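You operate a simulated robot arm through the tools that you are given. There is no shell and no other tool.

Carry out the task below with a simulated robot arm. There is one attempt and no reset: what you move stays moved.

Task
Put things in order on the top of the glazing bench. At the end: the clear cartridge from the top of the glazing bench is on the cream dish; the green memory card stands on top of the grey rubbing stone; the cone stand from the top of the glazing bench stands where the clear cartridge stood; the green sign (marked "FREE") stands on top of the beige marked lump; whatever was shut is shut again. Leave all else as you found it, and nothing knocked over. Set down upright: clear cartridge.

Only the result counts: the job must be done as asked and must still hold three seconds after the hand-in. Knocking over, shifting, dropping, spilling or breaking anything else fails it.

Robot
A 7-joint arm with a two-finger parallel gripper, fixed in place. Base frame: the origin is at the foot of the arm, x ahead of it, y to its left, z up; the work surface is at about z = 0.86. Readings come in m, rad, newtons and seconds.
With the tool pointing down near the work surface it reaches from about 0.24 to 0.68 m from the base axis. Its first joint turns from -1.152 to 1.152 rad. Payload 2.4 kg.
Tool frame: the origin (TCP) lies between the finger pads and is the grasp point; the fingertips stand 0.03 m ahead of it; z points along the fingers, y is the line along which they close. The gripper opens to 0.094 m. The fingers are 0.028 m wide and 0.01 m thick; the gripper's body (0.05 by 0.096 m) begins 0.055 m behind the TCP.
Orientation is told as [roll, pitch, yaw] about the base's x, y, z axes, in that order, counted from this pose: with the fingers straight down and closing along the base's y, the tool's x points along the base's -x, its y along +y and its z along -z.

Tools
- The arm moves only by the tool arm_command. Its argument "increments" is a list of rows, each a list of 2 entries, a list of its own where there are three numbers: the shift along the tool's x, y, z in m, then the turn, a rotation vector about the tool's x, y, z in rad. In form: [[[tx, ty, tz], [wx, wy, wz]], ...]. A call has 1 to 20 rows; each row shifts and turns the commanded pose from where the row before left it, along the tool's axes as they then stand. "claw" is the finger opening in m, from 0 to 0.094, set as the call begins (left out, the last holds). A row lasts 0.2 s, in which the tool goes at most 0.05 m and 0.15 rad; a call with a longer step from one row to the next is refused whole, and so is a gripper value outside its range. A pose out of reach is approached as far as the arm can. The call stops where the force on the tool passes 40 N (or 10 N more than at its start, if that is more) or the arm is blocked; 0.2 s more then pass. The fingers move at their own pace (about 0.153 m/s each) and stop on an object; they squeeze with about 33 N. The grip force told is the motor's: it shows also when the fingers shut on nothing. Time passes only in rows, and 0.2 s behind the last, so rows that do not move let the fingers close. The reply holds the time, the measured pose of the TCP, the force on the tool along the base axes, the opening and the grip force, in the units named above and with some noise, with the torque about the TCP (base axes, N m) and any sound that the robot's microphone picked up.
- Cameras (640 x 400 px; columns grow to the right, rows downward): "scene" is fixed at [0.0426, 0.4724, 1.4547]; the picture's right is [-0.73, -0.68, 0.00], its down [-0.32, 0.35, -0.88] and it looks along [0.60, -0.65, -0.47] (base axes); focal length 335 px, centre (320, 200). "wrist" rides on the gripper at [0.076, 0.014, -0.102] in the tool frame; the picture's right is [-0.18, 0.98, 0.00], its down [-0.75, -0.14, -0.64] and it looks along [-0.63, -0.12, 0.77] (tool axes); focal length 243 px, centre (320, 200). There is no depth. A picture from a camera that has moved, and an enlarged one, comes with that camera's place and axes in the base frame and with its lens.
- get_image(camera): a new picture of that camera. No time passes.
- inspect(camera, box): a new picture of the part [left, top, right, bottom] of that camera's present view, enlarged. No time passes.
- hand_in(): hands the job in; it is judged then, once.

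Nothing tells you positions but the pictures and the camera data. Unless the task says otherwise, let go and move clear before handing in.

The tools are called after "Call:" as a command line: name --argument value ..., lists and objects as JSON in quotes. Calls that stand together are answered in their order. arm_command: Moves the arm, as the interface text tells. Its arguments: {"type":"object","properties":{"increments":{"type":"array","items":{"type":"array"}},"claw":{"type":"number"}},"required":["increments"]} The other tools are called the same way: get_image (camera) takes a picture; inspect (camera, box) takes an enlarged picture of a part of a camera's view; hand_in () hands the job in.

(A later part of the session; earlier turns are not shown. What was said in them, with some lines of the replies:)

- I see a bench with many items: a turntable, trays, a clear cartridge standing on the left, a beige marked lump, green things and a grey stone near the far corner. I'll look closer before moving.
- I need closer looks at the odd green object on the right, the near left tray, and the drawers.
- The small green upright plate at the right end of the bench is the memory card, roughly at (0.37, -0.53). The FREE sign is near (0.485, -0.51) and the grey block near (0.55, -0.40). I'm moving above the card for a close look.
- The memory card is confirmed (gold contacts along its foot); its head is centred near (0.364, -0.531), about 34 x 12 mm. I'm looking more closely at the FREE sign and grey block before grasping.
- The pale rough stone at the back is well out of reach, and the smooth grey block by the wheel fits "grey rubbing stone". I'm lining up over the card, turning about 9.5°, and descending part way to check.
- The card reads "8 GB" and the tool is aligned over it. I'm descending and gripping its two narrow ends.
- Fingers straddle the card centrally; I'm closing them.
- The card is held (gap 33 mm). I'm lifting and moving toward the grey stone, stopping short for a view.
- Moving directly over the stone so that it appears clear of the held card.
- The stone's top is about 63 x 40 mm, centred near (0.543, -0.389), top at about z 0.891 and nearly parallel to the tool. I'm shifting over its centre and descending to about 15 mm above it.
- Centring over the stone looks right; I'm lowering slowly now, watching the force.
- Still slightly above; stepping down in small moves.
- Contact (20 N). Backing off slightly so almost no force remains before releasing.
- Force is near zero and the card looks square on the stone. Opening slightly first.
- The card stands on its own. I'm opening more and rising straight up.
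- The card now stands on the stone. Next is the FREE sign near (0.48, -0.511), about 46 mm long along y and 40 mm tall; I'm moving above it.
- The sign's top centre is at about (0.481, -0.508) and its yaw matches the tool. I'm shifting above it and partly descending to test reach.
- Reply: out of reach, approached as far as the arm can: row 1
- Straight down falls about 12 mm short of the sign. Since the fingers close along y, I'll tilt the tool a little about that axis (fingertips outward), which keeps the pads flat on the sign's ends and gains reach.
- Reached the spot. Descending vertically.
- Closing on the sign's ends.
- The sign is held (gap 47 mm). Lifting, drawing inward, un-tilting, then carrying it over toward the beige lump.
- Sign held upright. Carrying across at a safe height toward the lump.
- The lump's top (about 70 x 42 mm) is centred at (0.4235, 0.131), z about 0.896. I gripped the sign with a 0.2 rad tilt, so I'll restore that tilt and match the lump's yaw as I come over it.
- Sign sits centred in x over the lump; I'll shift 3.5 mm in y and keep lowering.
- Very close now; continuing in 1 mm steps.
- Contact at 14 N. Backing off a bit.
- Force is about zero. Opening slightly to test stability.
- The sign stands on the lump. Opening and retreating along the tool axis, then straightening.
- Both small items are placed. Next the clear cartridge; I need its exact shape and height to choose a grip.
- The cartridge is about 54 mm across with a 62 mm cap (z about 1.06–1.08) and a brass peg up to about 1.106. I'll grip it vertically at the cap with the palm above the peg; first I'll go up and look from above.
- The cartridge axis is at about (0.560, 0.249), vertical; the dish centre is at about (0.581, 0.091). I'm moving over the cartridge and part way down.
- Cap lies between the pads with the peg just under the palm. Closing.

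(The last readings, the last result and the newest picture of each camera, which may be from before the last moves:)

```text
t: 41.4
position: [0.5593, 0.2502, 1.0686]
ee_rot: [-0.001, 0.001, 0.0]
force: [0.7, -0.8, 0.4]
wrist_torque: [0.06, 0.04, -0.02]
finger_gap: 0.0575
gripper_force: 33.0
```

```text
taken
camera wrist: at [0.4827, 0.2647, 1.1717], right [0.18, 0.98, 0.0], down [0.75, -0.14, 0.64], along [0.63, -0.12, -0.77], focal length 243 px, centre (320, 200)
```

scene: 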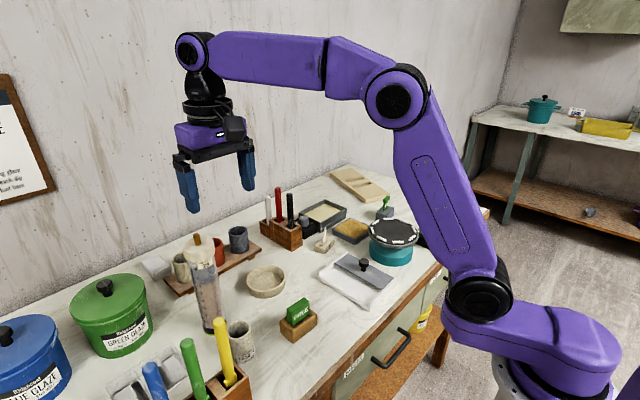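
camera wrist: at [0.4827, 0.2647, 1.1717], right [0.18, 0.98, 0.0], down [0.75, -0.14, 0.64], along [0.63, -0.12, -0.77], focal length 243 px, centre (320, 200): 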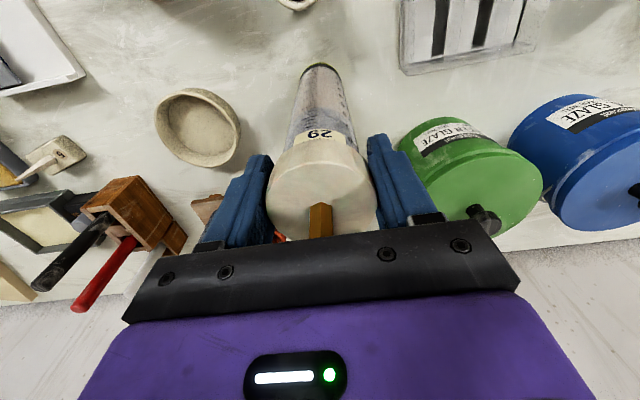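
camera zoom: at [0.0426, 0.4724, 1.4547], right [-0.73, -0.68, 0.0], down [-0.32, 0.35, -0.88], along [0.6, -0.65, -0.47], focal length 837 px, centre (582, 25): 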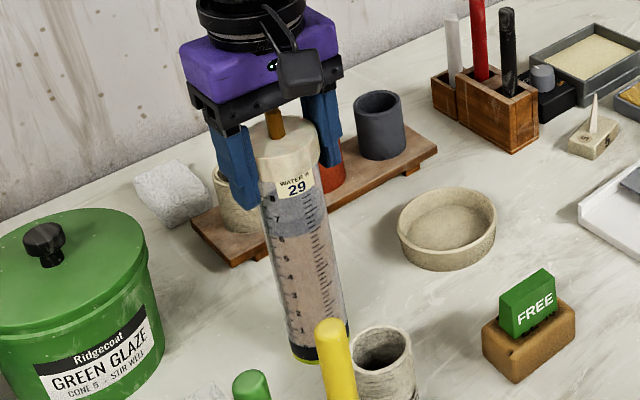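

Gripped (gap 57.5 mm). I note the cartridge's place as (0.559, 0.250). Lifting a little to confirm the whole cartridge comes up.

Call:
arm_command --increments '[[[0, 0, -0.005], [0, 0, 0]], [[0, 0, -0.008], [0, 0, 0]], [[0, 0, 0], [0, 0, 0]]]'

Call:
inspect --camera "scene" --box '[160, 190, 270, 350]'

Call:
inspect --camera "wrist" --box '[240, 40, 400, 240]'

```text
t: 42.2
position: [0.559, 0.2506, 1.081]
ee_rot: [-0.001, 0.0, -0.002]
force: [0.1, 0.0, -4.3]
wrist_torque: [0.02, 0.0, -0.01]
finger_gap: 0.0572
gripper_force: 32.6
```

```text
2.50 times, centred on (215, 270) of scene
camera zoom: at [0.0427, 0.4724, 1.4547], right [-0.73, -0.68, 0.0], down [-0.32, 0.35, -0.88], along [0.6, -0.65, -0.47], focal length 837 px, centre (582, 25)
```

zoom: 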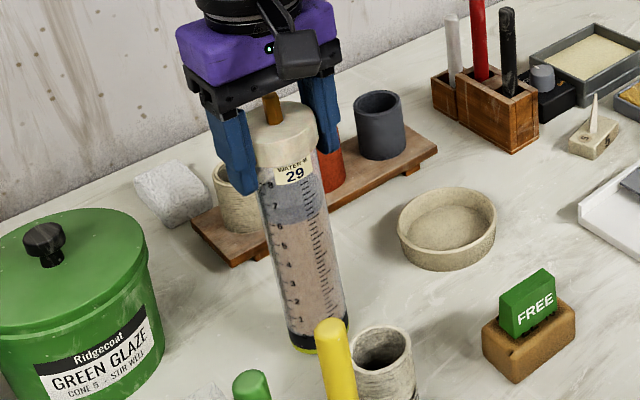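

```text
2.00 times, centred on (320, 140) of wrist
camera zoom: at [0.4826, 0.2643, 1.185], right [0.18, 0.98, 0.0], down [0.75, -0.14, 0.64], along [0.63, -0.12, -0.77], focal length 485 px, centre (320, 320)
```

zoom: 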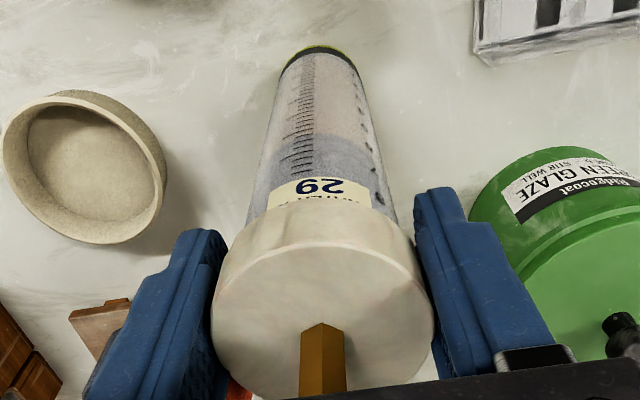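

The whole cartridge lifts (about 4.3 N). Lifting clear and carrying it over the dish.

Call:
arm_command --increments '[[[0, 0, -0.025], [0, 0, 0]], [[0, 0, -0.03], [0, 0, 0]], [[0, 0, -0.02], [0, 0, 0]], [[-0.0041, -0.0318, 0], [0, 0, 0]], [[-0.0041, -0.0318, 0], [0, 0, 0]], [[-0.0041, -0.0318, 0], [0, 0, 0]], [[-0.0041, -0.0318, 0], [0, 0, 0]], [[-0.0041, -0.0318, 0], [0, 0, 0]], [[0, 0, 0], [0, 0, 0]]]'

Call:
inspect --camera "wrist" --box '[220, 20, 420, 240]'

Call:
get_image --camera "scene"

```text
t: 44.2
position: [0.5824, 0.0904, 1.1585]
ee_rot: [-0.001, 0.0, 0.001]
force: [0.3, -0.2, -5.2]
wrist_torque: [0.0, 0.0, 0.0]
finger_gap: 0.0571
gripper_force: 33.1
```

```text
1.82 times, centred on (320, 130) of wrist
camera zoom: at [0.5058, 0.1041, 1.261], right [0.18, 0.98, 0.0], down [0.75, -0.14, 0.64], along [0.63, -0.12, -0.77], focal length 441 px, centre (320, 327)
```

zoom: 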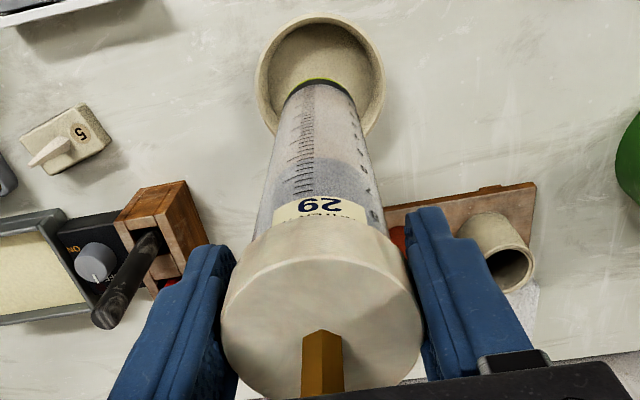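

```text
taken
```

scene: 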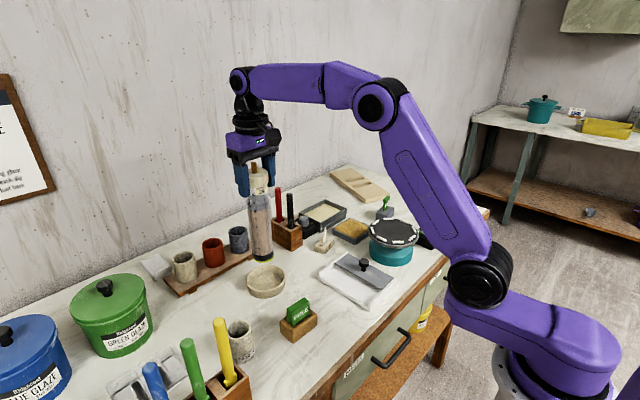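

Call:
arm_command --increments '[[[0.004, 0, 0.02], [0, 0, 0]], [[0, 0, 0.02], [0, 0, 0]], [[0, 0, 0], [0, 0, 0]]]'

Call:
inspect --camera "wrist" --box '[260, 20, 380, 130]'

Call:
inspect --camera "scene" --box '[220, 220, 310, 310]'

```text
t: 45.0
position: [0.5774, 0.0899, 1.1187]
ee_rot: [-0.001, 0.002, 0.0]
force: [0.9, -0.3, -4.8]
wrist_torque: [-0.01, 0.02, 0.0]
finger_gap: 0.0568
gripper_force: 32.8
```

```text
3.64 times, centred on (320, 75) of wrist
camera zoom: at [0.5021, 0.1039, 1.2208], right [0.18, 0.98, 0.0], down [0.75, -0.14, 0.64], along [0.63, -0.12, -0.77], focal length 882 px, centre (320, 654)
```

zoom: 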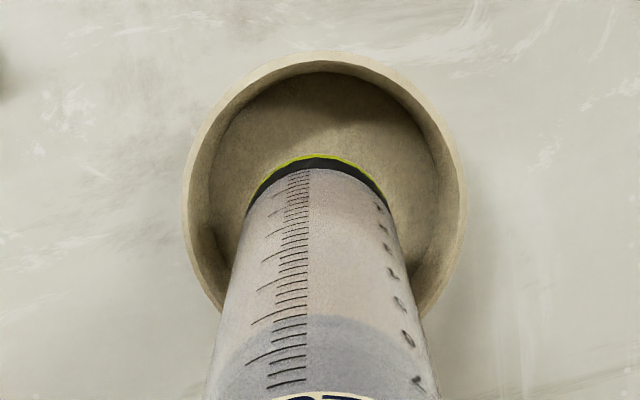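

```text
4.44 times, centred on (265, 265) of scene
camera zoom: at [0.0427, 0.4724, 1.4547], right [-0.73, -0.68, 0.0], down [-0.32, 0.35, -0.88], along [0.6, -0.65, -0.47], focal length 1488 px, centre (564, -89)
```

zoom: 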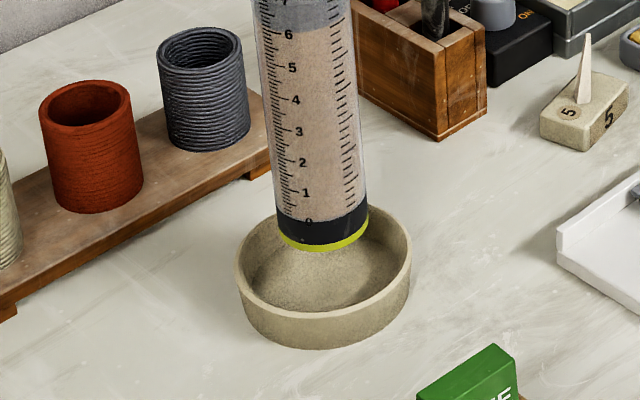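

Base and dish centre agree within a few mm from both cameras. Descending into the dish.

Call:
arm_command --increments '[[[0.001, 0.001, 0.01], [0, 0, 0]], [[0, 0, 0.01], [0, 0, 0]], [[0, 0, 0.008], [0, 0, 0]], [[0, 0, 0], [0, 0, 0]]]'

Call:
inspect --camera "scene" --box '[235, 240, 300, 300]'

Call:
inspect --camera "wrist" --box '[260, 20, 380, 130]'

```text
t: 46.0
position: [0.5769, 0.0915, 1.0891]
ee_rot: [0.001, 0.0, 0.0]
force: [-0.6, -0.2, -5.2]
wrist_torque: [0.0, -0.01, -0.01]
finger_gap: 0.0567
gripper_force: 33.4
```

```text
6.67 times, centred on (268, 270) of scene
camera zoom: at [0.0427, 0.4724, 1.4547], right [-0.73, -0.68, 0.0], down [-0.32, 0.35, -0.88], along [0.6, -0.65, -0.47], focal length 2232 px, centre (670, -267)
```

zoom: 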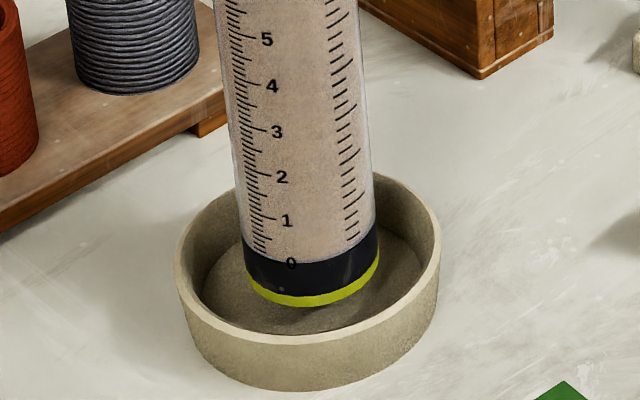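

```text
3.64 times, centred on (320, 75) of wrist
camera zoom: at [0.501, 0.1056, 1.1932], right [0.18, 0.98, 0.0], down [0.75, -0.14, 0.64], along [0.63, -0.12, -0.77], focal length 882 px, centre (320, 654)
```

zoom: 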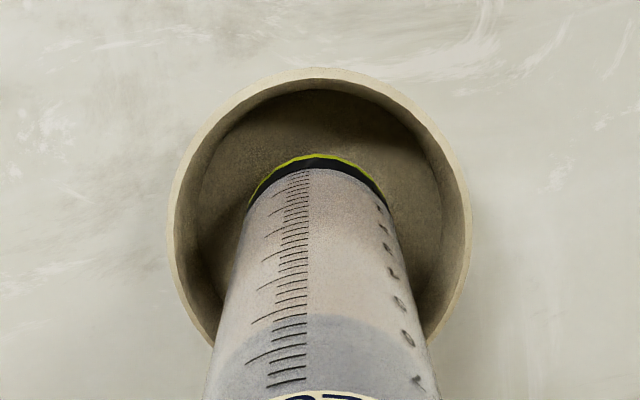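

Call:
arm_command --increments '[[[0, 0, 0.003], [0, 0, 0]], [[0, 0, 0.003], [0, 0, 0]], [[0, 0, 0], [0, 0, 0]]]'

Call:
inspect --camera "scene" --box '[235, 240, 300, 300]'

```text
t: 46.8
position: [0.5774, 0.0942, 1.0838]
ee_rot: [0.001, 0.001, 0.001]
force: [-0.9, -0.4, -4.7]
wrist_torque: [-0.03, 0.03, -0.02]
finger_gap: 0.0568
gripper_force: 32.7
```

```text
6.67 times, centred on (268, 270) of scene
camera zoom: at [0.0427, 0.4724, 1.4547], right [-0.73, -0.68, 0.0], down [-0.32, 0.35, -0.88], along [0.6, -0.65, -0.47], focal length 2232 px, centre (670, -267)
```

zoom: 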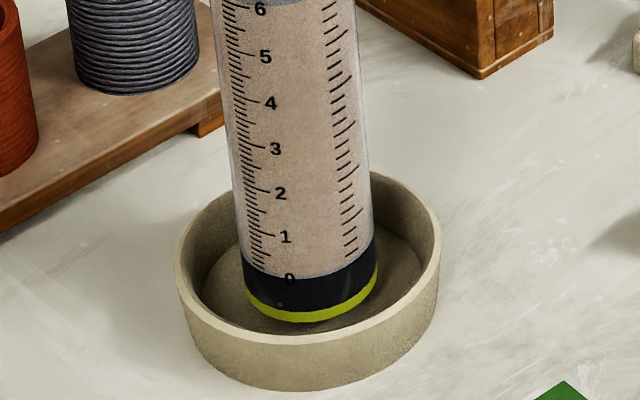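

Call:
arm_command --increments '[[[0, 0, 0.002], [0, 0, 0]], [[0, 0, 0.001], [0, 0, 0]], [[0, 0, 0], [0, 0, 0]]]'

```text
t: 47.6
position: [0.5761, 0.0923, 1.0817]
ee_rot: [-0.001, -0.001, -0.001]
force: [1.0, -0.1, -4.4]
wrist_torque: [-0.02, 0.04, -0.02]
finger_gap: 0.0568
gripper_force: 33.2
```

Call:
arm_command --increments '[[[0, 0, 0.0015], [0, 0, 0]], [[0, 0, 0.001], [0, 0, 0]], [[0, 0, 0], [0, 0, 0]]]'

Call:
inspect --camera "scene" --box '[245, 260, 295, 300]'

```text
t: 48.4
position: [0.5762, 0.0929, 1.0785]
ee_rot: [0.0, 0.002, 0.0]
force: [-0.2, 0.6, -4.1]
wrist_torque: [-0.02, 0.03, 0.03]
finger_gap: 0.0567
gripper_force: 33.5
```

```text
10.00 times, centred on (270, 280) of scene
camera zoom: at [0.0427, 0.4724, 1.4547], right [-0.73, -0.68, 0.0], down [-0.32, 0.35, -0.88], along [0.6, -0.65, -0.47], focal length 3347 px, centre (820, -600)
```

zoom: 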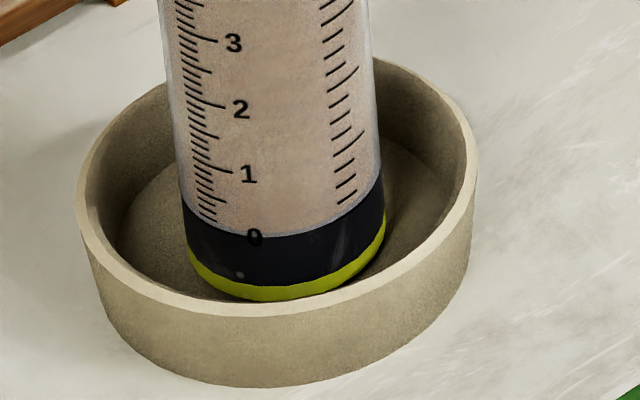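

Call:
arm_command --increments '[[[0, 0, 0.001], [0, 0, 0]], [[0, 0, 0], [0, 0, 0]]]'

```text
t: 49.0
position: [0.5756, 0.0918, 1.0779]
ee_rot: [-0.001, 0.0, 0.0]
force: [0.2, -0.6, -4.9]
wrist_torque: [0.0, 0.04, 0.04]
finger_gap: 0.0563
gripper_force: 33.2
```

Call:
arm_command --increments '[[[0, 0, 0.001], [0, 0, 0]], [[0, 0, 0.001], [0, 0, 0]], [[0, 0, 0], [0, 0, 0]]]'

Call:
inspect --camera "scene" --box '[220, 150, 310, 300]'

```text
t: 49.8
position: [0.5748, 0.0919, 1.0759]
ee_rot: [0.0, -0.002, -0.001]
force: [0.6, 0.1, 1.9]
wrist_torque: [0.1, -0.02, 0.0]
finger_gap: 0.0564
gripper_force: 32.7
```

```text
2.67 times, centred on (265, 225) of scene
camera zoom: at [0.0425, 0.4724, 1.4547], right [-0.73, -0.68, 0.0], down [-0.32, 0.35, -0.88], along [0.6, -0.65, -0.47], focal length 893 px, centre (467, 133)
```

zoom: 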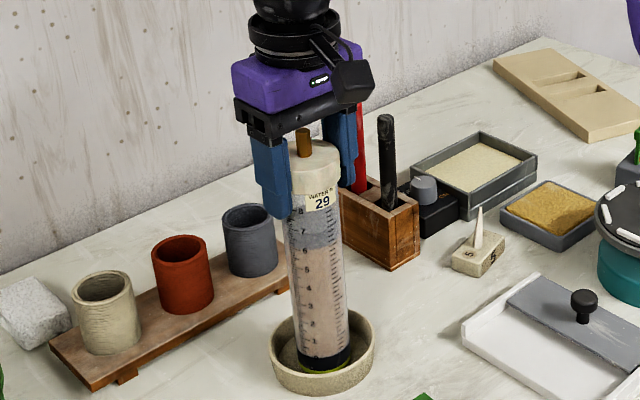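

Touched down (its weight is now carried by the dish). Opening slightly.

Call:
arm_command --increments '[[[0, 0, 0], [0, 0, 0]], [[0, 0, 0], [0, 0, 0]]]' --claw 0.062

Call:
inspect --camera "scene" --box '[220, 150, 310, 300]'

Call:
get_image --camera "wrist"

```text
t: 50.4
position: [0.5741, 0.0906, 1.076]
ee_rot: [0.0, 0.0, 0.0]
force: [-1.0, -0.4, -0.1]
wrist_torque: [0.0, -0.02, 0.0]
finger_gap: 0.0618
gripper_force: 0.0
```

```text
2.67 times, centred on (265, 225) of scene
camera zoom: at [0.0426, 0.4724, 1.4547], right [-0.73, -0.68, 0.0], down [-0.32, 0.35, -0.88], along [0.6, -0.65, -0.47], focal length 893 px, centre (467, 133)
```

zoom: 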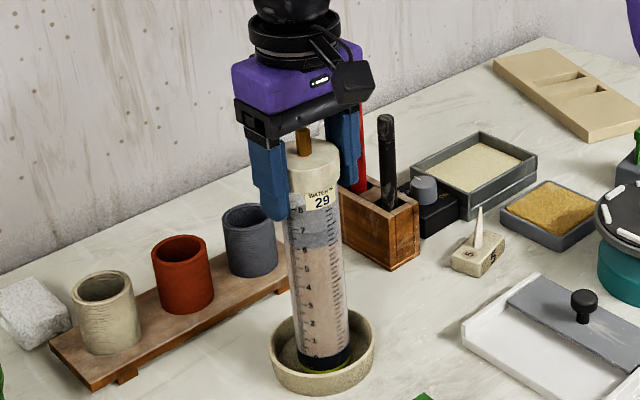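

```text
taken
camera wrist: at [0.4994, 0.1061, 1.1784], right [0.18, 0.98, 0.0], down [0.75, -0.14, 0.64], along [0.63, -0.12, -0.77], focal length 243 px, centre (320, 200)
```

wrist: 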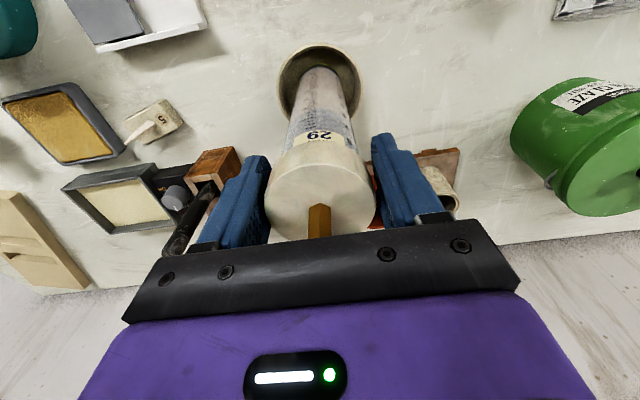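

The cartridge stands freely and upright in the dish. Opening a bit more and rising straight up.

Call:
arm_command --increments '[[[0, 0, 0], [0, 0, 0]], [[0, 0, -0.01], [0, 0, 0]], [[0, 0, -0.03], [0, 0, 0]], [[0, 0, -0.04], [0, 0, 0]], [[0, 0, -0.04], [0, 0, 0]], [[0, 0, -0.03], [0, 0, 0]]]' --claw 0.078

Call:
get_image --camera "wrist"

Call:
get_image --camera "scene"

```text
t: 51.8
position: [0.5771, 0.0927, 1.225]
ee_rot: [-0.001, 0.0, 0.0]
force: [0.6, 0.4, 0.7]
wrist_torque: [0.0, 0.01, -0.01]
finger_gap: 0.0779
gripper_force: 0.0
```

```text
taken
camera wrist: at [0.5007, 0.108, 1.3277], right [0.18, 0.98, 0.0], down [0.75, -0.14, 0.64], along [0.63, -0.12, -0.77], focal length 243 px, centre (320, 200)
```

wrist: 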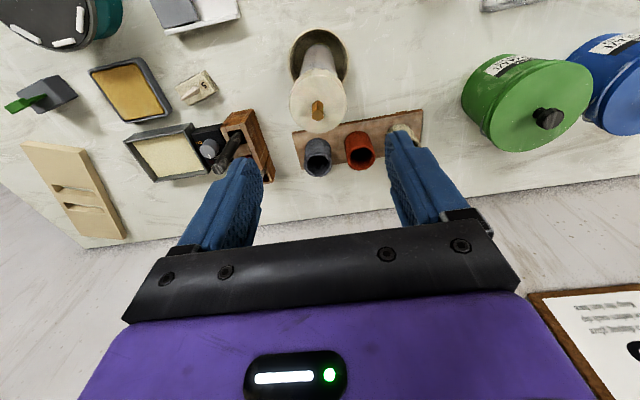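

```text
taken
```

scene: 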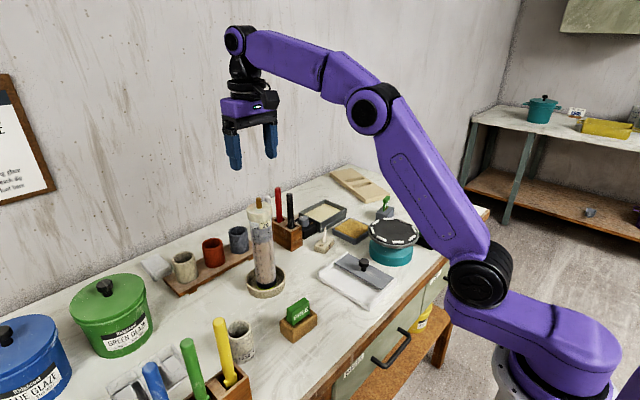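

The cartridge is on the dish. Next is the cone stand near (0.58, -0.13); moving over for a closer look.

Call:
arm_command --increments '[[[0.008, -0.0426, 0], [0, 0, 0]], [[0.008, -0.0426, 0], [0, 0, 0]], [[0.008, -0.0426, 0], [0, 0, 0]], [[0.008, -0.0426, 0], [0, 0, 0]], [[0.008, -0.0426, 0], [0, 0, 0]], [[0, 0, 0.045], [0, 0, 0]], [[0, 0, 0.045], [0, 0, 0]], [[0, 0, 0], [0, 0, 0]]]'

Call:
get_image --camera "wrist"

Call:
inspect --camera "scene" --box '[300, 215, 350, 260]'

```text
t: 53.6
position: [0.5371, -0.1214, 1.1381]
ee_rot: [-0.001, 0.0, -0.001]
force: [-0.6, 0.3, 0.3]
wrist_torque: [-0.02, -0.01, -0.06]
finger_gap: 0.078
gripper_force: 0.1
```

```text
taken
camera wrist: at [0.4601, -0.1071, 1.2402], right [0.18, 0.98, 0.0], down [0.75, -0.14, 0.64], along [0.63, -0.12, -0.77], focal length 243 px, centre (320, 200)
```

wrist: 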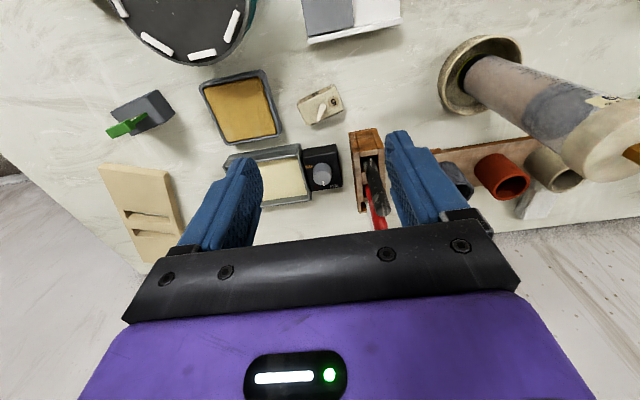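

```text
8.89 times, centred on (325, 238) of scene
camera zoom: at [0.0426, 0.4724, 1.4547], right [-0.73, -0.68, 0.0], down [-0.32, 0.35, -0.88], along [0.6, -0.65, -0.47], focal length 2975 px, centre (276, -133)
```

zoom: 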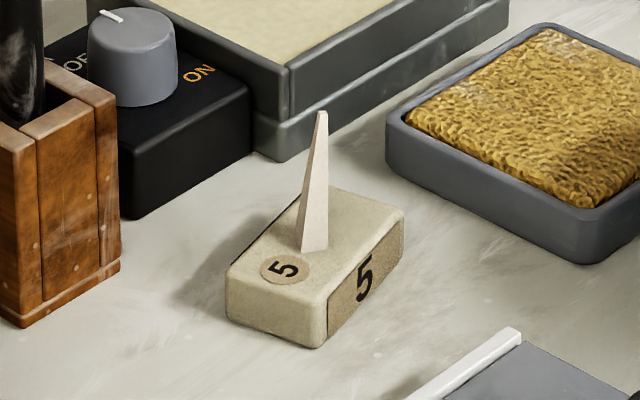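

Call:
inspect --camera "wrist" --box '[280, 65, 370, 140]'

```text
5.33 times, centred on (325, 102) of wrist
camera zoom: at [0.4601, -0.1071, 1.2402], right [0.18, 0.98, 0.0], down [0.75, -0.14, 0.64], along [0.63, -0.12, -0.77], focal length 1294 px, centre (293, 720)
```

zoom: 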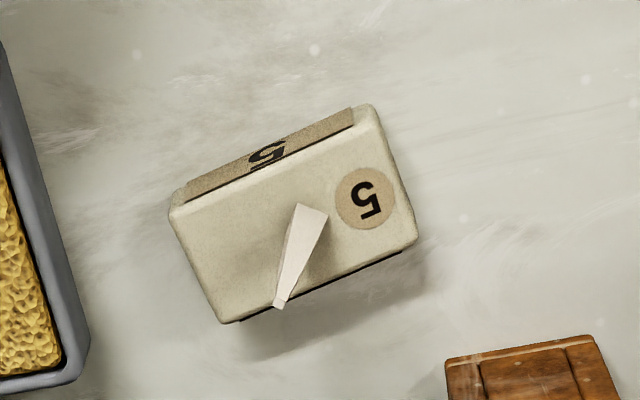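

The stand's block is about 58 x 32 mm, yaw about 12°, centred near (0.583, -0.130), with its cone tip at about z 0.93. I'll grip its ends; aligning and descending part way.

Call:
arm_command --increments '[[[-0.0232, -0.0045, 0.02], [0, 0, 0]], [[-0.0233, -0.0046, 0.02], [0, 0, 0]], [[0, 0, 0.03], [0, 0, -0.1065]], [[0, 0, 0.03], [0, 0, -0.1065]], [[0, 0, 0.04], [0, 0, 0]], [[0, 0, 0], [0, 0, 0]]]'

Call:
get_image --camera "wrist"

Call:
inspect --camera "wrist" --box '[260, 60, 390, 160]'

Call:
inspect --camera "scene" --box '[280, 170, 370, 260]'

```text
t: 55.0
position: [0.5828, -0.1309, 0.9954]
ee_rot: [0.0, -0.001, 0.213]
force: [0.2, 0.5, 0.0]
wrist_torque: [0.0, -0.01, 0.01]
finger_gap: 0.078
gripper_force: 0.1
```

```text
taken
camera wrist: at [0.5045, -0.1326, 1.0978], right [-0.03, 1.0, 0.0], down [0.77, 0.02, 0.64], along [0.64, 0.02, -0.77], focal length 243 px, centre (320, 200)
```

wrist: 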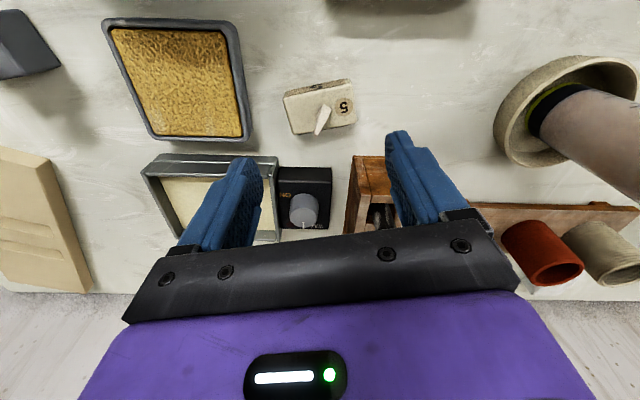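

```text
4.00 times, centred on (325, 110) of wrist
camera zoom: at [0.5045, -0.1326, 1.0978], right [-0.03, 1.0, 0.0], down [0.77, 0.02, 0.64], along [0.64, 0.02, -0.77], focal length 970 px, centre (300, 560)
```

zoom: 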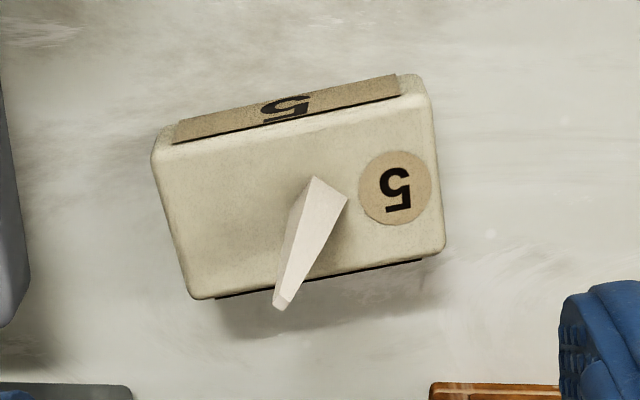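

```text
4.44 times, centred on (325, 215) of scene
camera zoom: at [0.0426, 0.4724, 1.4547], right [-0.73, -0.68, 0.0], down [-0.32, 0.35, -0.88], along [0.6, -0.65, -0.47], focal length 1488 px, centre (298, 133)
```

zoom: 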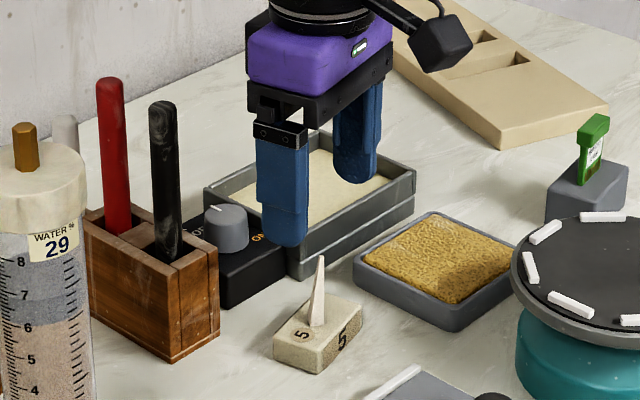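

Aligned within about 1 mm. Descending to grip.

Call:
arm_command --increments '[[[0, 0.0012, 0.035], [0, 0, 0]], [[0, 0, 0.03], [0, 0, 0]], [[0, 0, 0.02], [0, 0, 0]], [[0, 0, 0.013], [0, 0, 0]], [[0, 0, 0], [0, 0, 0]]]'

Call:
get_image --camera "wrist"

Call:
inspect --camera "scene" --box '[290, 190, 370, 270]'

```text
t: 56.2
position: [0.5814, -0.1286, 0.8964]
ee_rot: [0.0, 0.0, 0.213]
force: [0.0, -0.5, -0.3]
wrist_torque: [0.01, 0.03, 0.02]
finger_gap: 0.0782
gripper_force: 0.0
```

```text
taken
camera wrist: at [0.5041, -0.1311, 0.9996], right [-0.03, 1.0, 0.0], down [0.77, 0.02, 0.64], along [0.64, 0.02, -0.77], focal length 243 px, centre (320, 200)
```

wrist: 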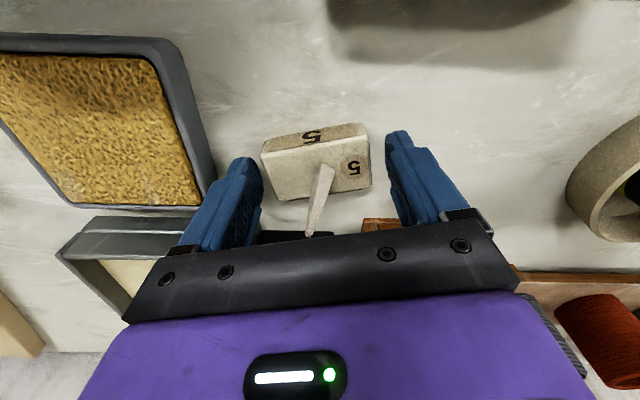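

```text
5.00 times, centred on (330, 230) of scene
camera zoom: at [0.0426, 0.4724, 1.4547], right [-0.73, -0.68, 0.0], down [-0.32, 0.35, -0.88], along [0.6, -0.65, -0.47], focal length 1674 px, centre (270, 50)
```

zoom: 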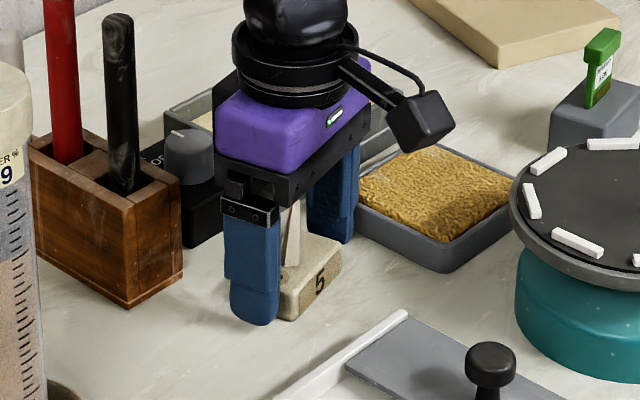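

Fingers straddle the block. Closing.

Call:
arm_command --increments '[[[0, 0, 0], [0, 0, 0]], [[0, 0, 0], [0, 0, 0]], [[0, 0, 0], [0, 0, 0]]]' --claw 0.0

Call:
get_image --camera "wrist"

```text
t: 57.0
position: [0.5823, -0.129, 0.8975]
ee_rot: [-0.001, 0.0, 0.214]
force: [0.0, -0.9, 1.6]
wrist_torque: [0.02, 0.02, 0.0]
finger_gap: 0.061
gripper_force: 33.0
```

```text
taken
camera wrist: at [0.5041, -0.1311, 0.9998], right [-0.03, 1.0, 0.0], down [0.77, 0.02, 0.64], along [0.64, 0.02, -0.77], focal length 243 px, centre (320, 200)
```

wrist: 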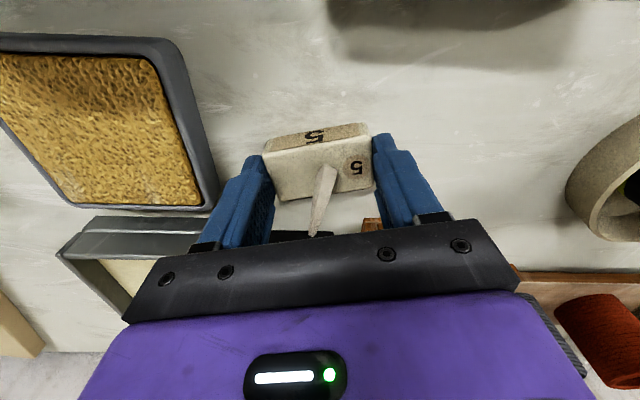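

The cone stand is held (gap 61 mm). I'll lift it high enough to clear the cartridge's peg (about 1.12) and carry it across to the vacated spot.

Call:
arm_command --increments '[[[0, 0, -0.02], [0, 0, 0]], [[0, 0, -0.045], [0, 0, 0]], [[0, 0, -0.045], [0, 0, 0]], [[0, 0, -0.045], [0, 0, 0]], [[0, 0, -0.045], [0, 0, 0]], [[0, 0, -0.045], [0, 0, 0]], [[0, 0, -0.045], [0, 0, 0]], [[0, 0, -0.035], [0, 0, 0]], [[0, 0, 0], [0, 0, 0]]]'

Call:
get_image --camera "wrist"

Call:
get_image --camera "scene"

```text
t: 59.0
position: [0.5796, -0.1317, 1.2247]
ee_rot: [0.001, -0.001, 0.212]
force: [0.3, 0.1, -0.1]
wrist_torque: [0.02, 0.01, 0.0]
finger_gap: 0.061
gripper_force: 32.2
```

```text
taken
camera wrist: at [0.5033, -0.1334, 1.327], right [-0.03, 1.0, 0.0], down [0.77, 0.02, 0.64], along [0.64, 0.02, -0.77], focal length 243 px, centre (320, 200)
```

wrist: 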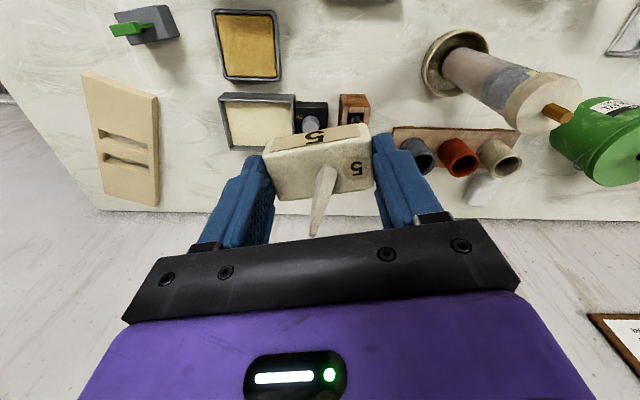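

```text
taken
```

scene: 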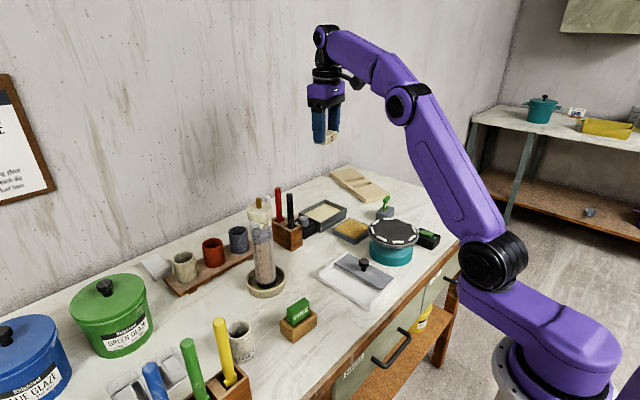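

Call:
arm_command --increments '[[[-0.0066, 0.0419, 0], [0, 0, 0]], [[-0.0066, 0.0419, 0], [0, 0, 0]], [[-0.0066, 0.0419, 0], [0, 0, 0]], [[-0.0066, 0.0419, 0], [0, 0, 0]], [[-0.0066, 0.0419, 0], [0, 0, 0]], [[-0.0066, 0.0419, 0], [0, 0, 0]], [[-0.0066, 0.0419, 0], [0, 0, 0]], [[-0.0066, 0.0419, 0], [0, 0, 0]], [[-0.0066, 0.0419, 0], [0, 0, 0]], [[0, 0, 0], [0, 0, 0]]]'

Call:
get_image --camera "wrist"

Call:
get_image --camera "scene"

```text
t: 61.2
position: [0.5553, 0.2525, 1.2197]
ee_rot: [0.001, -0.001, 0.215]
force: [-0.2, 1.0, -0.9]
wrist_torque: [0.03, -0.01, 0.03]
finger_gap: 0.0615
gripper_force: 33.0
out of reach, approached as far as the arm can: row 9
```

```text
taken
camera wrist: at [0.4779, 0.2504, 1.3227], right [-0.03, 1.0, 0.0], down [0.77, 0.02, 0.64], along [0.64, 0.02, -0.77], focal length 243 px, centre (320, 200)
```

wrist: 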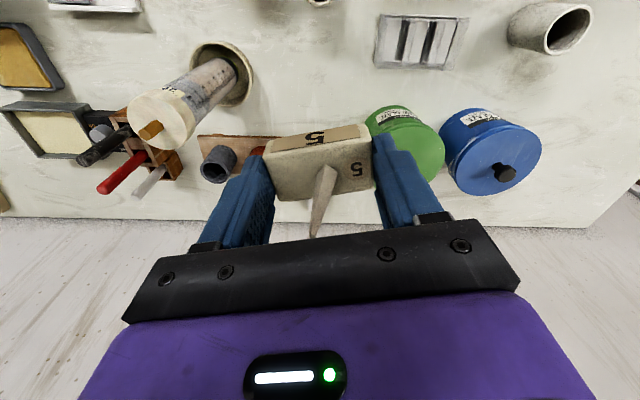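

```text
taken
```

scene: 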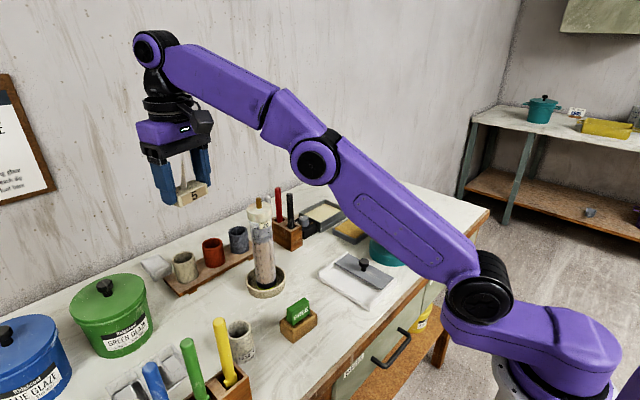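

Call:
arm_command --increments '[[[0, 0, 0.045], [0, 0, 0]], [[0, 0, 0.045], [0, 0, 0]], [[0, 0, 0.045], [0, 0, 0]], [[0, 0, 0.045], [0, 0, 0]], [[0, 0, 0.03], [0, 0, 0]], [[0, 0, 0], [0, 0, 0]], [[0, 0, 0], [0, 0, 0]]]'

Call:
get_image --camera "wrist"

Call:
inspect --camera "scene" --box '[130, 200, 290, 350]'

```text
t: 62.8
position: [0.5562, 0.2506, 1.0131]
ee_rot: [0.001, -0.001, 0.212]
force: [-0.1, 0.0, -0.4]
wrist_torque: [0.02, 0.01, 0.0]
finger_gap: 0.061
gripper_force: 32.4
```

```text
taken
camera wrist: at [0.478, 0.2472, 1.1165], right [-0.03, 1.0, 0.0], down [0.77, 0.02, 0.64], along [0.64, 0.02, -0.77], focal length 243 px, centre (320, 200)
```

wrist: 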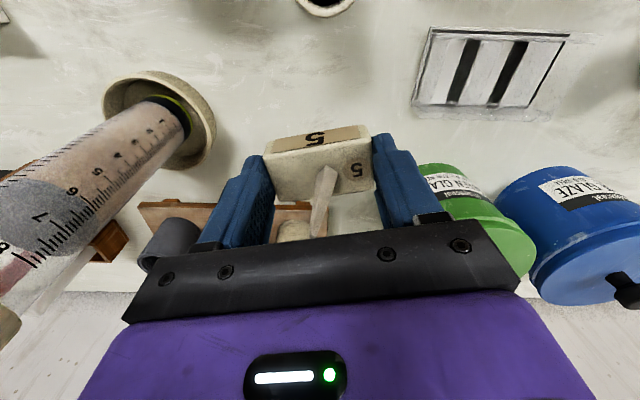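

```text
2.67 times, centred on (210, 275) of scene
camera zoom: at [0.0426, 0.4724, 1.4547], right [-0.73, -0.68, 0.0], down [-0.32, 0.35, -0.88], along [0.6, -0.65, -0.47], focal length 893 px, centre (613, 0)
```

zoom: 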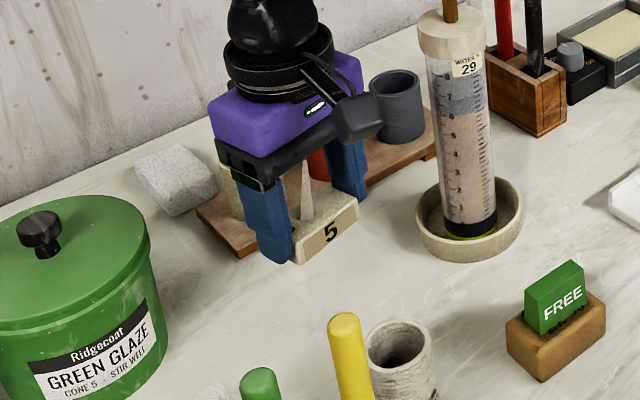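

Shifting 3 mm and lowering toward the bench.

Call:
arm_command --increments '[[[-0.0032, -0.0005, 0.035], [0, 0, 0]], [[0, 0, 0.035], [0, 0, 0]], [[0, 0, 0.025], [0, 0, 0]], [[0, 0, 0.01], [0, 0, 0]], [[0, 0, 0], [0, 0, 0]]]'

Call:
inspect --camera "scene" --box '[170, 270, 260, 350]'

Call:
get_image --camera "wrist"

```text
t: 64.0
position: [0.5604, 0.2514, 0.9061]
ee_rot: [0.001, 0.0, 0.212]
force: [0.6, -0.3, -0.7]
wrist_torque: [-0.01, 0.0, -0.02]
finger_gap: 0.0613
gripper_force: 32.4
```

```text
5.00 times, centred on (215, 310) of scene
camera zoom: at [0.0426, 0.4724, 1.4547], right [-0.73, -0.68, 0.0], down [-0.32, 0.35, -0.88], along [0.6, -0.65, -0.47], focal length 1674 px, centre (845, -350)
```

zoom: 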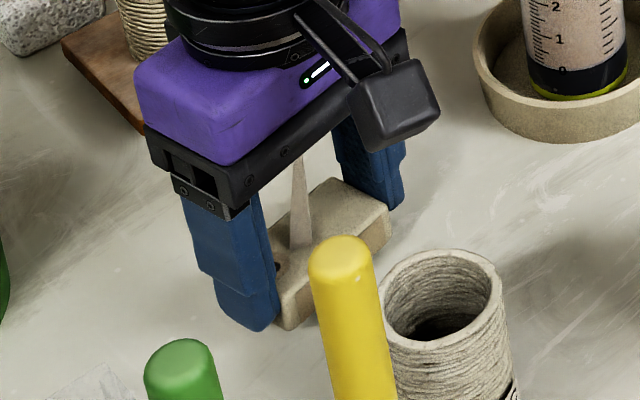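

```text
taken
camera wrist: at [0.4829, 0.249, 1.0109], right [-0.03, 1.0, 0.0], down [0.77, 0.02, 0.64], along [0.64, 0.02, -0.77], focal length 243 px, centre (320, 200)
```

wrist: 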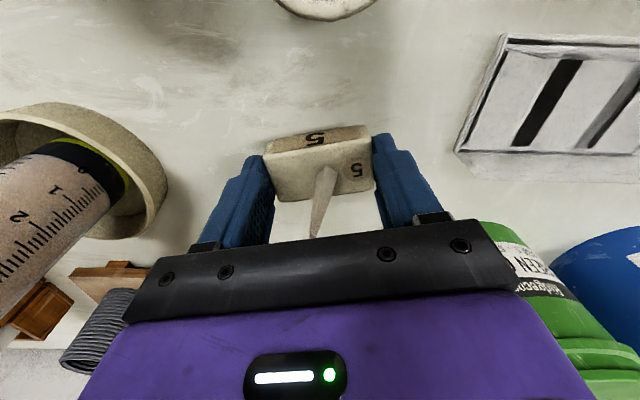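

Call:
arm_command --increments '[[[0.001, -0.001, 0.003], [0, 0, 0]], [[0, 0, 0.002], [0, 0, 0]], [[0, 0, 0], [0, 0, 0]]]'

```text
t: 64.8
position: [0.5602, 0.2499, 0.9033]
ee_rot: [0.001, 0.0, 0.213]
force: [-0.1, -0.5, -0.5]
wrist_torque: [0.02, -0.01, 0.04]
finger_gap: 0.0613
gripper_force: 33.4
```

Call:
arm_command --increments '[[[0, 0, 0.0015], [0, 0, 0]], [[0, 0, 0.0015], [0, 0, 0]], [[0, 0, 0], [0, 0, 0]]]'

```text
t: 65.6
position: [0.5592, 0.2505, 0.8991]
ee_rot: [0.001, -0.001, 0.213]
force: [0.2, 0.5, -0.8]
wrist_torque: [0.01, -0.02, 0.02]
finger_gap: 0.0612
gripper_force: 33.3
```

Call:
arm_command --increments '[[[0, 0, 0.001], [0, 0, 0]], [[0, 0, 0.0005], [0, 0, 0]], [[0, 0, 0], [0, 0, 0]]]'

```text
t: 66.4
position: [0.5594, 0.2512, 0.898]
ee_rot: [0.0, 0.0, 0.212]
force: [-0.3, -0.3, -0.7]
wrist_torque: [0.01, 0.03, 0.0]
finger_gap: 0.0611
gripper_force: 33.1
```

Call:
arm_command --increments '[[[0, 0, 0.001], [0, 0, 0]], [[0, 0, 0], [0, 0, 0]]]'

Call:
inspect --camera "scene" --box '[200, 300, 250, 340]'

```text
t: 67.0
position: [0.5588, 0.251, 0.8963]
ee_rot: [0.0, 0.001, 0.213]
force: [0.0, -0.9, 1.7]
wrist_torque: [0.05, 0.01, 0.02]
finger_gap: 0.0611
gripper_force: 32.8
```

```text
10.00 times, centred on (225, 320) of scene
camera zoom: at [0.0425, 0.4724, 1.4547], right [-0.73, -0.68, 0.0], down [-0.32, 0.35, -0.88], along [0.6, -0.65, -0.47], focal length 3347 px, centre (1270, -1000)
```

zoom: 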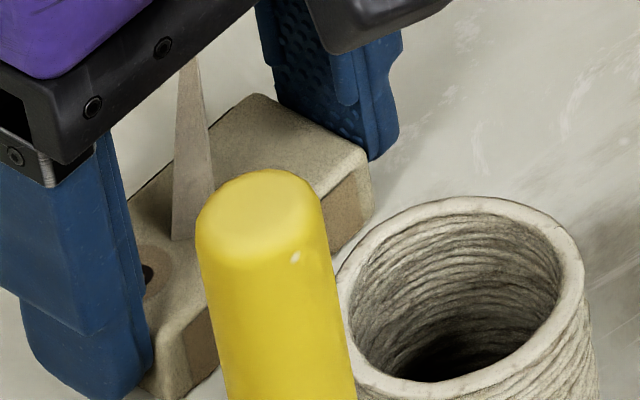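

Just touching the bench. Releasing gently.

Call:
arm_command --increments '[[[0, 0, 0], [0, 0, 0]], [[0, 0, 0], [0, 0, 0]], [[0, 0, 0], [0, 0, 0]]]' --claw 0.078

Call:
get_image --camera "wrist"

```text
t: 67.8
position: [0.56, 0.2507, 0.8963]
ee_rot: [-0.001, -0.001, 0.214]
force: [-0.3, 0.3, -0.2]
wrist_torque: [-0.02, 0.0, -0.01]
finger_gap: 0.0781
gripper_force: 0.0
```

```text
taken
camera wrist: at [0.4814, 0.2488, 0.9993], right [-0.03, 1.0, 0.0], down [0.77, 0.02, 0.64], along [0.64, 0.02, -0.77], focal length 243 px, centre (320, 200)
```

wrist: 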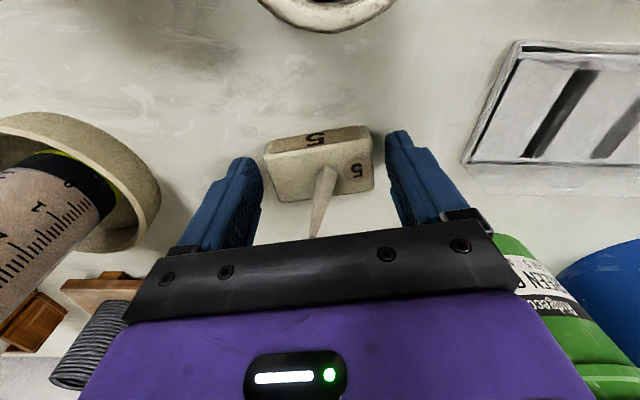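

The stand rests on the bench. Rising straight up and checking everything.

Call:
arm_command --increments '[[[0, 0, -0.02], [0, 0, 0]], [[0, 0, -0.04], [0, 0, 0]], [[0, 0, -0.045], [0, 0, 0]], [[0, 0, -0.045], [0, 0, 0]], [[0, 0, -0.045], [0, 0, 0]], [[0, 0, -0.045], [0, 0, 0]], [[0, 0, -0.045], [0, 0, 0]], [[0, 0, -0.02], [0, 0, 0]], [[0.04, 0, 0], [0, 0, 0]]]'

Call:
get_image --camera "wrist"

Call:
get_image --camera "scene"

Call:
inspect --camera "scene" --box '[150, 220, 330, 350]'

Call:
inspect --camera "scene" --box '[300, 160, 500, 290]'

```text
t: 69.8
position: [0.5216, 0.2419, 1.1988]
ee_rot: [-0.001, 0.0, 0.215]
force: [0.5, -0.7, -0.7]
wrist_torque: [-0.01, -0.04, -0.04]
finger_gap: 0.0779
gripper_force: 0.1
```

```text
taken
camera wrist: at [0.4452, 0.2396, 1.3019], right [-0.03, 1.0, 0.0], down [0.77, 0.02, 0.64], along [0.64, 0.02, -0.77], focal length 243 px, centre (320, 200)
```

wrist: 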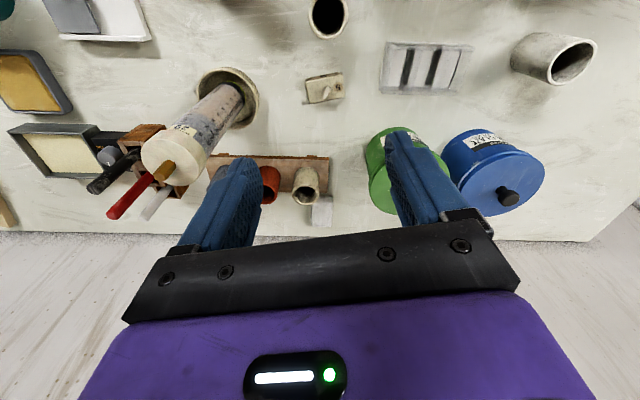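

```text
taken
```

scene: 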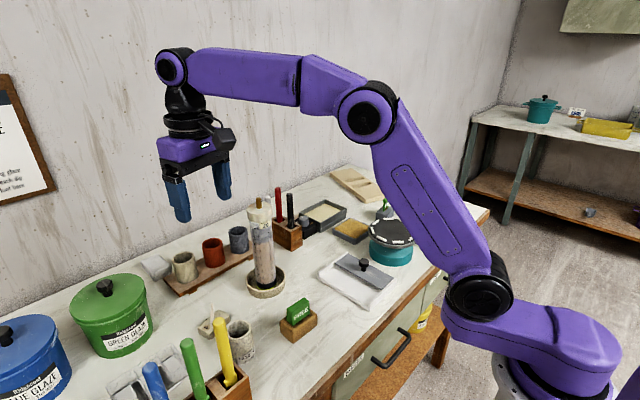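

```text
3.08 times, centred on (240, 285) of scene
camera zoom: at [0.0426, 0.4724, 1.4547], right [-0.73, -0.68, 0.0], down [-0.32, 0.35, -0.88], along [0.6, -0.65, -0.47], focal length 1030 px, centre (566, -62)
```

zoom: 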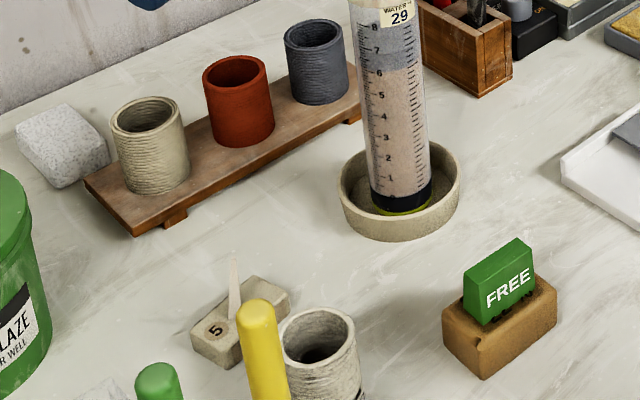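

```text
3.08 times, centred on (400, 225) of scene
camera zoom: at [0.0426, 0.4724, 1.4547], right [-0.73, -0.68, 0.0], down [-0.32, 0.35, -0.88], along [0.6, -0.65, -0.47], focal length 1030 px, centre (74, 123)
```

zoom: 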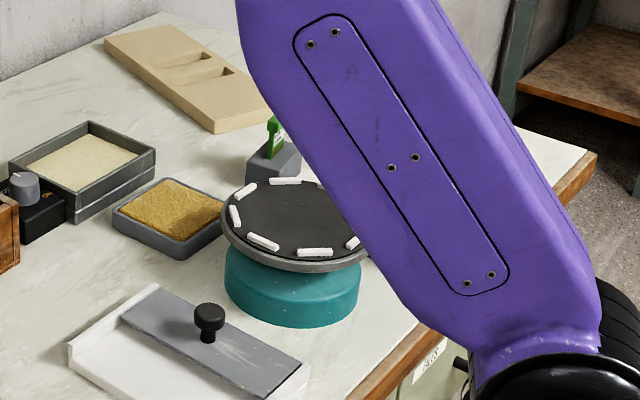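

All four items are where they should be: the card on the stone, the sign on the lump, the cartridge upright in the dish, and the cone stand on the cartridge's old spot. Nothing else was disturbed, no drawer or lid was opened, and the gripper is empty and clear, so I'm handing in.

Call:
hand_in

```text
The job is handed in.
```

The four items are placed as you asked and I've handed the job in; I have no verdict from the judging yet.

- **Memory card:** the green 8 GB card stands on the smooth grey block beside the banding wheel. I took that block as the rubbing stone, because the only other candidate, a pale rough stone at the back, is out of reach.
- **FREE sign:** it stands on the beige lump marked "232 g 22 %".
- **Clear cartridge:** it stands upright inside the cream dish.
- **Cone stand:** it stands where the cartridge was, to within a few millimetres by the camera readings.

I opened no drawers or lids. In the last pictures nothing else looked moved or knocked over. The arm itself hid part of the bench's right end from the fixed camera in those pictures. The gripper was empty and clear of the bench at hand-in.
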